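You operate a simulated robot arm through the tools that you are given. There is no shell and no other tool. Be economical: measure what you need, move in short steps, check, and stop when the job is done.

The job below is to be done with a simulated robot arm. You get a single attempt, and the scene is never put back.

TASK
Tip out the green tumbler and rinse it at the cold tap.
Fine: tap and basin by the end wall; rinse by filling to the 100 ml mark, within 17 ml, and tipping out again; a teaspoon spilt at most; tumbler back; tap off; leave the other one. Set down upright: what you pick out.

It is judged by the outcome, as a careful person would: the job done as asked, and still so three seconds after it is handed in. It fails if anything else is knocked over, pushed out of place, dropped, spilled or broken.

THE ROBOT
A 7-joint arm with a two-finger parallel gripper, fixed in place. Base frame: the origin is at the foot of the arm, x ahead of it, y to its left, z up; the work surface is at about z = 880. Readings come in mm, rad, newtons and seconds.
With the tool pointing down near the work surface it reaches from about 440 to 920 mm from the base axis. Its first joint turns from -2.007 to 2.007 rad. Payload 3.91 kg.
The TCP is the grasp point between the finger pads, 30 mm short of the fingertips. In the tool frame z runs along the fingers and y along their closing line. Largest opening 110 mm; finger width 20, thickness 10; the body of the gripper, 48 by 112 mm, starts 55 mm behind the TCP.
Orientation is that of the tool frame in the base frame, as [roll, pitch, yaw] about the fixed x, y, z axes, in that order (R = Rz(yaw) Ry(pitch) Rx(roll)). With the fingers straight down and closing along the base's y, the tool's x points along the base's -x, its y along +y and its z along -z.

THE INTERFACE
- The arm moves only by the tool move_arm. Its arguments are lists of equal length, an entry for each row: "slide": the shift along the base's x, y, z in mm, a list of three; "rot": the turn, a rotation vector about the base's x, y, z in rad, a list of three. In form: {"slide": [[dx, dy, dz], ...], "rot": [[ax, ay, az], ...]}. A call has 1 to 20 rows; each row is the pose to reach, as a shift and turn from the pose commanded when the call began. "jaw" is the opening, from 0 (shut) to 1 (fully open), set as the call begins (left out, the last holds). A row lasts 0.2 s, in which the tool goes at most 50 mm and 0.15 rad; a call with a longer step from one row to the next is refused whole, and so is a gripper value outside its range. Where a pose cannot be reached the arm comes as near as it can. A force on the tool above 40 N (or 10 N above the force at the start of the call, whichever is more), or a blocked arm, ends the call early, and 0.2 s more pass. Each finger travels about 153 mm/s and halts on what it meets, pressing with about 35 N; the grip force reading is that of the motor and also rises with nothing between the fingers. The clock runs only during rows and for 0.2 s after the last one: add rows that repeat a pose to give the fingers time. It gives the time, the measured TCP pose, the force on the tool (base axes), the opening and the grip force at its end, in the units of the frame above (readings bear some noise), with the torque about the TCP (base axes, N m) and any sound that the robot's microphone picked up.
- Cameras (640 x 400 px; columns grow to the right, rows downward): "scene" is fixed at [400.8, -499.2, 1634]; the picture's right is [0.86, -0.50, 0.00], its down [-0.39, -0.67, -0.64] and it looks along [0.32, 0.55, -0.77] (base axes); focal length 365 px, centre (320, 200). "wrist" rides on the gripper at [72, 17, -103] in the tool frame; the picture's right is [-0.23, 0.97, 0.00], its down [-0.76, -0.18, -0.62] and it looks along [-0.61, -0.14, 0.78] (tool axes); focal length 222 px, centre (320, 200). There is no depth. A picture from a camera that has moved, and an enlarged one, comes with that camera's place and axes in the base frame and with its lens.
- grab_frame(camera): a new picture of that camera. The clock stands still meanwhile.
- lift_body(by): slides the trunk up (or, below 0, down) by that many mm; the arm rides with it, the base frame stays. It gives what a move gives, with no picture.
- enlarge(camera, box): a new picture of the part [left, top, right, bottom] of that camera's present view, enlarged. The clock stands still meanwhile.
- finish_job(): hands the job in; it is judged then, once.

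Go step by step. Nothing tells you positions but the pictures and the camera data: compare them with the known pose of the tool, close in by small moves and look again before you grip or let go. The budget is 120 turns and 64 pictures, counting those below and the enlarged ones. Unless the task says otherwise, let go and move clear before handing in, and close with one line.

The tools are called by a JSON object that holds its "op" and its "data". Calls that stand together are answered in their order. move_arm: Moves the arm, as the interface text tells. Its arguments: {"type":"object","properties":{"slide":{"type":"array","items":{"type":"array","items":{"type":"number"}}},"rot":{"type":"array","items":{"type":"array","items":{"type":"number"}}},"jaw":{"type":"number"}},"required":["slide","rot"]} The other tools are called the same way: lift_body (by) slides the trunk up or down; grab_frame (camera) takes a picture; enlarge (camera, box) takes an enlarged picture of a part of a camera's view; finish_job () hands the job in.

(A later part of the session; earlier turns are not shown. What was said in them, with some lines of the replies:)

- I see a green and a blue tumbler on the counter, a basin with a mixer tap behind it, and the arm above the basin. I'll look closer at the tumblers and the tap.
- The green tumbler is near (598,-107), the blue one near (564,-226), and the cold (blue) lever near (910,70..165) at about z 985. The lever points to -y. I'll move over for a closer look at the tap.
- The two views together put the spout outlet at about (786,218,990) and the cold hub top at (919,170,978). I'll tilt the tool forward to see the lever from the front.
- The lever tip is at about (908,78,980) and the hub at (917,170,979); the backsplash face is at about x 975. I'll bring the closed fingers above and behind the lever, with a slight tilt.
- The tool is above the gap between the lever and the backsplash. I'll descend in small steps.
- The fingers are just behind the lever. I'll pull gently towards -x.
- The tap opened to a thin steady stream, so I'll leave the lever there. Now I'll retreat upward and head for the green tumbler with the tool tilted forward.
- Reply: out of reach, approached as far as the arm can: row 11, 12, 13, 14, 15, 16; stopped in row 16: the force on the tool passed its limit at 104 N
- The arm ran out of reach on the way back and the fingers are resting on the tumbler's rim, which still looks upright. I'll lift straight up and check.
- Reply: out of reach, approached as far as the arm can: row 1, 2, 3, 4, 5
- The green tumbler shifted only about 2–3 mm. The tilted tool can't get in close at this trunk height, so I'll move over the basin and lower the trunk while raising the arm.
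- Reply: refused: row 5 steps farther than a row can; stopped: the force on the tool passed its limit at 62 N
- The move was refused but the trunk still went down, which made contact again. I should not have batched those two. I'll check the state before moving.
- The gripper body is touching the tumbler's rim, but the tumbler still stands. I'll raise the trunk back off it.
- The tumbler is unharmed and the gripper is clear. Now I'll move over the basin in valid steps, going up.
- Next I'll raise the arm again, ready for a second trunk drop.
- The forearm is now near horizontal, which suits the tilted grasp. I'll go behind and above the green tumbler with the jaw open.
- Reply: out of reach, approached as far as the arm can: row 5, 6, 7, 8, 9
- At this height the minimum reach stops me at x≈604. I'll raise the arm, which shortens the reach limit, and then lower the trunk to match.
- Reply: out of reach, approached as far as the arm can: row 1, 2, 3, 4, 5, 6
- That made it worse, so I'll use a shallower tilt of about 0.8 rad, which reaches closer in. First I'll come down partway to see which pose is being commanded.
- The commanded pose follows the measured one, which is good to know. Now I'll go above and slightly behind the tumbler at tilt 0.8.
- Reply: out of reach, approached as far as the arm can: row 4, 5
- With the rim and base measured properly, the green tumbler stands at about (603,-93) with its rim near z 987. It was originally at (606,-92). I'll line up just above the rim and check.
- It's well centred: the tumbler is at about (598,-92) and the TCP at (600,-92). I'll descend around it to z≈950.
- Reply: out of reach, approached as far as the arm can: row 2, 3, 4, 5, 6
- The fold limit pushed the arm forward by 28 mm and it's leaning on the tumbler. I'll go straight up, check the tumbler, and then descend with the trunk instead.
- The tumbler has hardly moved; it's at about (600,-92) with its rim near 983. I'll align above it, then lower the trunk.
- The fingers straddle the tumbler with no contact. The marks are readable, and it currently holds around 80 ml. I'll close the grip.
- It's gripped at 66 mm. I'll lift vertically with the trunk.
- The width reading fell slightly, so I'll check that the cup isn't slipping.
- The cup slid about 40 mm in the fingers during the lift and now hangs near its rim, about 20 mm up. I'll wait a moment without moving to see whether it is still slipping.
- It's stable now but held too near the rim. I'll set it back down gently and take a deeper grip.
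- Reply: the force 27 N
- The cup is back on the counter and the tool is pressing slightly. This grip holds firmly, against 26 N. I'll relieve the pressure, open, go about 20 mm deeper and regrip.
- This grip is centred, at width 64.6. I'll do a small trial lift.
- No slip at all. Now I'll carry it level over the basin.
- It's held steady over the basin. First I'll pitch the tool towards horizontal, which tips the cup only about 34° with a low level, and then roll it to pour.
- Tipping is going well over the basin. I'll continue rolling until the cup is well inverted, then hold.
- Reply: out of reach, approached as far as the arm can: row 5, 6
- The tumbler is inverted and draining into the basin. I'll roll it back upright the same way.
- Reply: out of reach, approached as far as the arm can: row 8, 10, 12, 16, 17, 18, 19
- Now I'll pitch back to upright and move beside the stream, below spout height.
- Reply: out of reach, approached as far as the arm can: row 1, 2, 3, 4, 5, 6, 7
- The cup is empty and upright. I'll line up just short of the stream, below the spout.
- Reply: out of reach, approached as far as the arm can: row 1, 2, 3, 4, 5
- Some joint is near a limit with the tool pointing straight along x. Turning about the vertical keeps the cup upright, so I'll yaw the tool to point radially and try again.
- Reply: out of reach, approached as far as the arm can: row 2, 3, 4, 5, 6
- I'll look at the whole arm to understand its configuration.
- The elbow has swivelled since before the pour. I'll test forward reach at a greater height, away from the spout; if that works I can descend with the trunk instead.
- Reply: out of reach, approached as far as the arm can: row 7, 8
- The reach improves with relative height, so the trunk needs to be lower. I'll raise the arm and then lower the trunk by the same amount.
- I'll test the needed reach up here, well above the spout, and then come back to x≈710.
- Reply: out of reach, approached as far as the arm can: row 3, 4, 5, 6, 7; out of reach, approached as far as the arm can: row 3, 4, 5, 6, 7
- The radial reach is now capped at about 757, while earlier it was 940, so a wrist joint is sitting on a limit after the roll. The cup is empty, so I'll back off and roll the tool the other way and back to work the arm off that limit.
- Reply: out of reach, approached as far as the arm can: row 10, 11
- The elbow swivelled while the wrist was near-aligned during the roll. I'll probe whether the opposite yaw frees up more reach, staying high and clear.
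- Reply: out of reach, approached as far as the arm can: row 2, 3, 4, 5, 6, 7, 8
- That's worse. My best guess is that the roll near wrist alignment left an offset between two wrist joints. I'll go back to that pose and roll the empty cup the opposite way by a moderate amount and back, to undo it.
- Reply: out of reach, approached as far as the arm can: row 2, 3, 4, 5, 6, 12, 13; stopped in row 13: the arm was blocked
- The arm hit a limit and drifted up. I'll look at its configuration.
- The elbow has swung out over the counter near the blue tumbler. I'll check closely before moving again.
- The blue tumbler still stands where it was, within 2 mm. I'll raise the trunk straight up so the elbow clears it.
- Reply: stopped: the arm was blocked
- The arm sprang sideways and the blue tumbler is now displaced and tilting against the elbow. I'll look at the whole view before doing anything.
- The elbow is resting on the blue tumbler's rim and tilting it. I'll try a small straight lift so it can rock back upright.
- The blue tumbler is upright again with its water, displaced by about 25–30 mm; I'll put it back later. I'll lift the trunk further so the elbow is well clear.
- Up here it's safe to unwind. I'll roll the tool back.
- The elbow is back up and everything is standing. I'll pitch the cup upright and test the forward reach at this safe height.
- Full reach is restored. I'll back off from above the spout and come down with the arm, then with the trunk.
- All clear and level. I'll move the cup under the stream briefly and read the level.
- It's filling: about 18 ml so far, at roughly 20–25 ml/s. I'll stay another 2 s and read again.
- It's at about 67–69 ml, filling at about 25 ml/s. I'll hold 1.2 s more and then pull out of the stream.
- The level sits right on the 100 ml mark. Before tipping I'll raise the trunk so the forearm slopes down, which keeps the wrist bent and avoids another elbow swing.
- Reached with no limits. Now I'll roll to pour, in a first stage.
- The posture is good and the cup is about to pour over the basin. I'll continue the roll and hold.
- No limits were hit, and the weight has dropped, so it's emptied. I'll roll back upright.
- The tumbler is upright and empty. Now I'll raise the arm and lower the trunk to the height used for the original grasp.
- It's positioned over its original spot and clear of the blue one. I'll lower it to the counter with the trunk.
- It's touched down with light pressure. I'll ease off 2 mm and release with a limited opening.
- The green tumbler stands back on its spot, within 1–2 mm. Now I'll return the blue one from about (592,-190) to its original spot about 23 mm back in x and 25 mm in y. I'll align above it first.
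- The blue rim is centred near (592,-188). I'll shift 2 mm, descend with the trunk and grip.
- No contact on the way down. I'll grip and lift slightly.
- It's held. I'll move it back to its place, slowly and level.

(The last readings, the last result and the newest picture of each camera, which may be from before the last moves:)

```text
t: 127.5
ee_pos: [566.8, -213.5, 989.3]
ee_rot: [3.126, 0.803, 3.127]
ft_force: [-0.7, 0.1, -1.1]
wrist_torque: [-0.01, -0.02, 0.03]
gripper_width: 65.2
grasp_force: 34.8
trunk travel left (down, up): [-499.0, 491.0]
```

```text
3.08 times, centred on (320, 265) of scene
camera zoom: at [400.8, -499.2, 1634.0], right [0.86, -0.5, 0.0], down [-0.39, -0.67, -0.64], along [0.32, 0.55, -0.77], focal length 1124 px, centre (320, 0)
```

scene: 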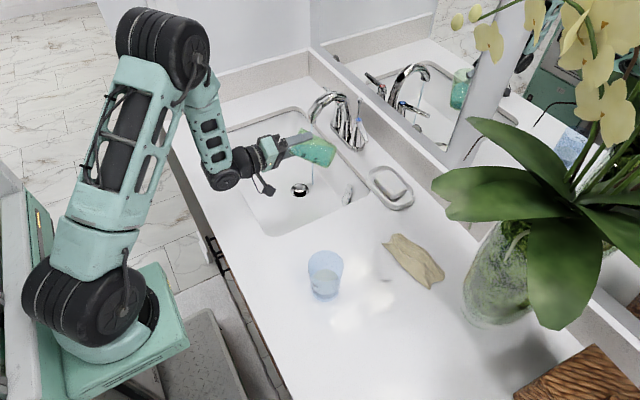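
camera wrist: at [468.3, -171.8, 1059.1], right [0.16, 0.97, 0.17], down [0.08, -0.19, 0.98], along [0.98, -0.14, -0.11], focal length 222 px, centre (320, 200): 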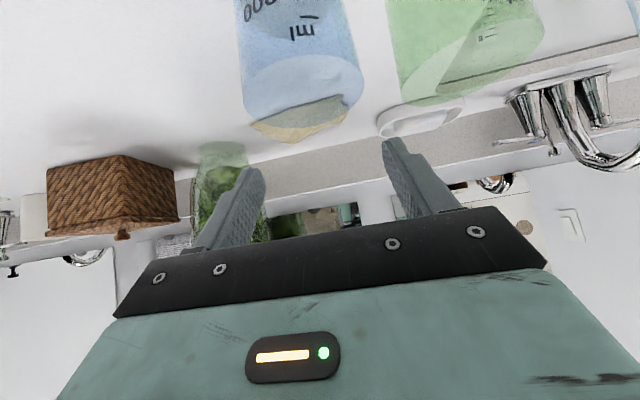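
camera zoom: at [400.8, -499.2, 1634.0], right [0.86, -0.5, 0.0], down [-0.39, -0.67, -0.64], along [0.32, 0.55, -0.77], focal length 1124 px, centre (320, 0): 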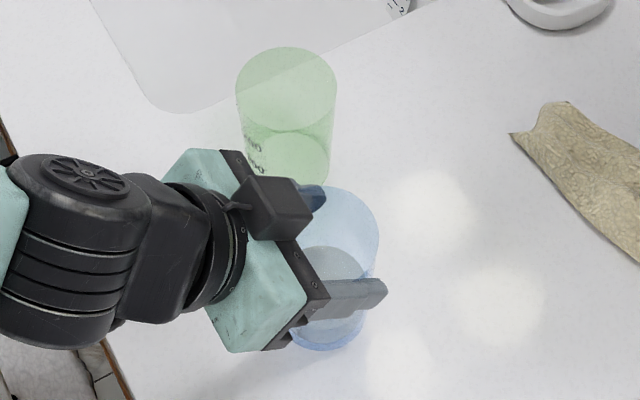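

The image position matches the blue tumbler's original one, allowing for the small lift. I'll lower it, release and rise.

{"op": "lift_body", "data": {"by": -15}}

{"op": "move_arm", "data": {"slide": [[0, 0, 0], [0, 0, 0], [0, 0, 0], [0, 0, 0]], "rot": [[0, 0, 0], [0, 0, 0], [0, 0, 0], [0, 0, 0]], "jaw": 0.76}}

{"op": "lift_body", "data": {"by": 200}}

```text
t: 128.2
ee_pos: [566.9, -212.2, 974.0]
ee_rot: [3.127, 0.802, 3.126]
ft_force: [0.0, -0.5, -1.9]
wrist_torque: [0.0, -0.05, -0.01]
gripper_width: 64.7
grasp_force: 34.5
trunk travel left (down, up): [-484.0, 506.0]
```

```text
t: 129.2
ee_pos: [567.3, -214.0, 974.2]
ee_rot: [3.127, 0.803, 3.127]
ft_force: [0.1, -0.4, 0.8]
wrist_torque: [-0.04, 0.01, 0.0]
gripper_width: 83.5
grasp_force: 0.1
trunk travel left (down, up): [-484.0, 506.0]
```

```text
t: 131.3
ee_pos: [567.6, -214.3, 1174.5]
ee_rot: [3.126, 0.803, 3.128]
ft_force: [-0.1, 0.0, -0.5]
wrist_torque: [0.01, -0.01, 0.01]
gripper_width: 83.6
grasp_force: 0.0
trunk travel left (down, up): [-684.0, 306.0]
```

Both tumblers are back. Now the tap: I'll raise the trunk a bit and move in front of the cold lever, high up and with the fingers closed.

{"op": "lift_body", "data": {"by": 120}}

{"op": "move_arm", "data": {"slide": [[15, 30, -5], [30, 60, -10], [45, 95, -20], [60, 130, -30], [80, 165, -45], [105, 195, -60], [130, 220, -80], [160, 245, -100], [190, 265, -115], [220, 285, -130], [250, 300, -145], [275, 309, -160], [275, 309, -160]], "rot": [[0, 0, 0], [0, 0.05, 0], [0, 0.1, 0], [0, 0.15, 0], [0, 0.2, 0], [0, 0.25, 0], [0, 0.3, 0], [0, 0.35, 0], [0, 0.4, 0], [0, 0.45, 0], [0, 0.5, 0], [0, 0.5, 0], [0, 0.5, 0]], "jaw": 0}}

```text
t: 132.8
ee_pos: [566.0, -213.6, 1295.5]
ee_rot: [3.126, 0.803, 3.126]
ft_force: [0.2, -0.2, -0.3]
wrist_torque: [0.02, -0.02, 0.0]
gripper_width: 83.4
grasp_force: 0.1
trunk travel left (down, up): [-804.0, 186.0]
```

```text
t: 135.7
ee_pos: [842.5, 95.1, 1133.3]
ee_rot: [3.134, 0.303, 3.132]
ft_force: [-1.1, -0.3, -0.2]
wrist_torque: [-0.02, 0.03, 0.03]
gripper_width: 0.2
grasp_force: 35.2
trunk travel left (down, up): [-804.0, 186.0]
```

I'll descend in front of the lever and then push it gently back towards +x to its off position.

{"op": "move_arm", "data": {"slide": [[0, 0, -35], [0, 0, -70], [0, 0, -105], [0, 0, -130], [0, 0, -142], [0, 0, -142]], "rot": [[0, 0, 0], [0, 0, 0], [0, 0, 0], [0, 0, 0], [0, 0, 0], [0, 0, 0]]}}

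{"op": "move_arm", "data": {"slide": [[12, 0, 0], [22, 0, 0], [30, 0, 0], [36, 0, 0], [42, 0, 0], [46, 0, 0], [50, 0, 0], [52, 0, 0], [52, 0, 0]], "rot": [[0, 0, 0], [0, 0, 0], [0, 0, 0], [0, 0, 0], [0, 0, 0], [0, 0, 0], [0, 0, 0], [0, 0, 0], [0, 0, 0]]}}

```text
t: 137.1
ee_pos: [840.7, 96.8, 992.0]
ee_rot: [3.135, 0.304, 3.132]
ft_force: [0.3, 0.1, -0.4]
wrist_torque: [-0.02, 0.03, -0.01]
gripper_width: 0.0
grasp_force: 34.7
trunk travel left (down, up): [-804.0, 186.0]
```

```text
t: 139.1
ee_pos: [890.8, 96.2, 990.3]
ee_rot: [3.136, 0.298, 3.132]
ft_force: [-21.6, -0.6, -0.9]
wrist_torque: [0.08, 0.49, 0.03]
gripper_width: 0.0
grasp_force: 35.0
trunk travel left (down, up): [-804.0, 186.0]
```

It's at the stop, with a 22 N reaction at the expected closed position. I'll back off, rise and check that the stream has stopped.

{"op": "move_arm", "data": {"slide": [[-15, 0, 0], [-35, 0, 0], [-45, 0, 40], [-45, 0, 85], [-45, 0, 130], [-70, -20, 170], [-100, -50, 200], [-130, -60, 220], [-130, -60, 220]], "rot": [[0, 0, 0], [0, 0, 0], [0, 0, 0], [0, 0, 0], [0, 0, 0], [0, 0, 0], [0, 0, 0], [0, 0, 0], [0, 0, 0]]}}

{"op": "grab_frame", "data": {"camera": "scene"}}

```text
refused: row 6 steps farther than a row can; nothing moved
```

```text
1 pictures are left
```

scene: 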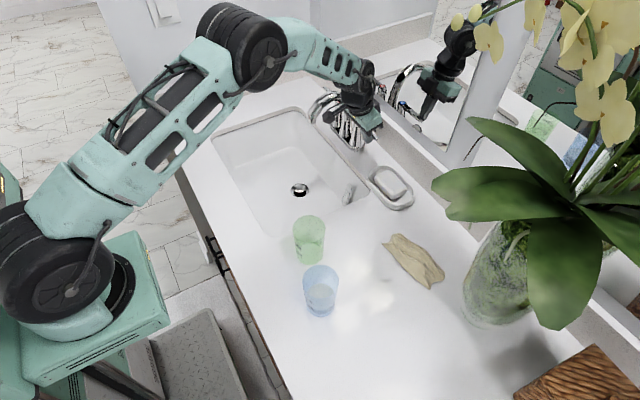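

The stream has stopped, and both tumblers stand upright where they began. I'll back off with shorter steps.

{"op": "move_arm", "data": {"slide": [[-15, 0, 0], [-35, 0, 0], [-45, 0, 35], [-45, 0, 75], [-45, 0, 115], [-60, -10, 150], [-80, -25, 180], [-105, -40, 205], [-130, -55, 220], [-130, -55, 220]], "rot": [[0, 0, 0], [0, 0, 0], [0, 0, 0], [0, 0, 0], [0, 0, 0], [0, 0, 0], [0, 0, 0], [0, 0, 0], [0, 0, 0], [0, 0, 0]]}}

{"op": "enlarge", "data": {"camera": "scene", "box": [230, 70, 430, 330]}}

```text
t: 141.2
ee_pos: [761.6, 38.6, 1214.3]
ee_rot: [3.136, 0.302, 3.131]
ft_force: [0.3, 0.0, 0.3]
wrist_torque: [0.0, 0.01, -0.01]
gripper_width: 0.0
grasp_force: 34.3
trunk travel left (down, up): [-804.0, 186.0]
```

```text
1.54 times, centred on (330, 200) of scene
camera zoom: at [400.8, -499.2, 1634.0], right [0.86, -0.5, 0.0], down [-0.39, -0.67, -0.64], along [0.32, 0.55, -0.77], focal length 562 px, centre (305, 200)
```

zoom: 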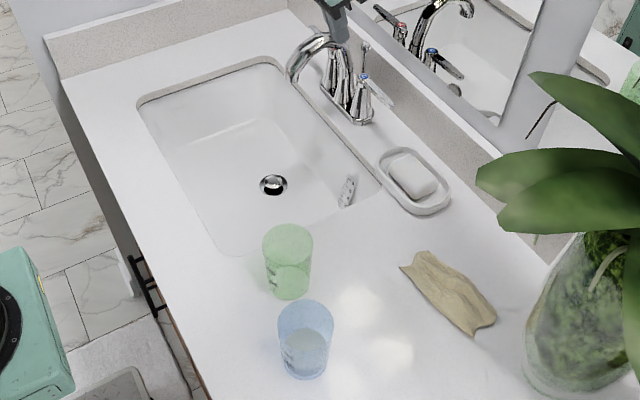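

The tap is off, the green tumbler is upright, empty and back in place, the blue one is back on its spot with its water, and the arm is clear. I'm handing in.

{"op": "finish_job", "data": {}}

```text
The job is handed in.
```

The green tumbler was tipped out, rinsed with about 100 ml from the cold tap, emptied again and set back upright within about 4 mm of its spot, and the tap is off. Along the way the arm's elbow tilted the blue tumbler and pushed it about 35 mm; I saw no spill and put it back within about 2 mm.
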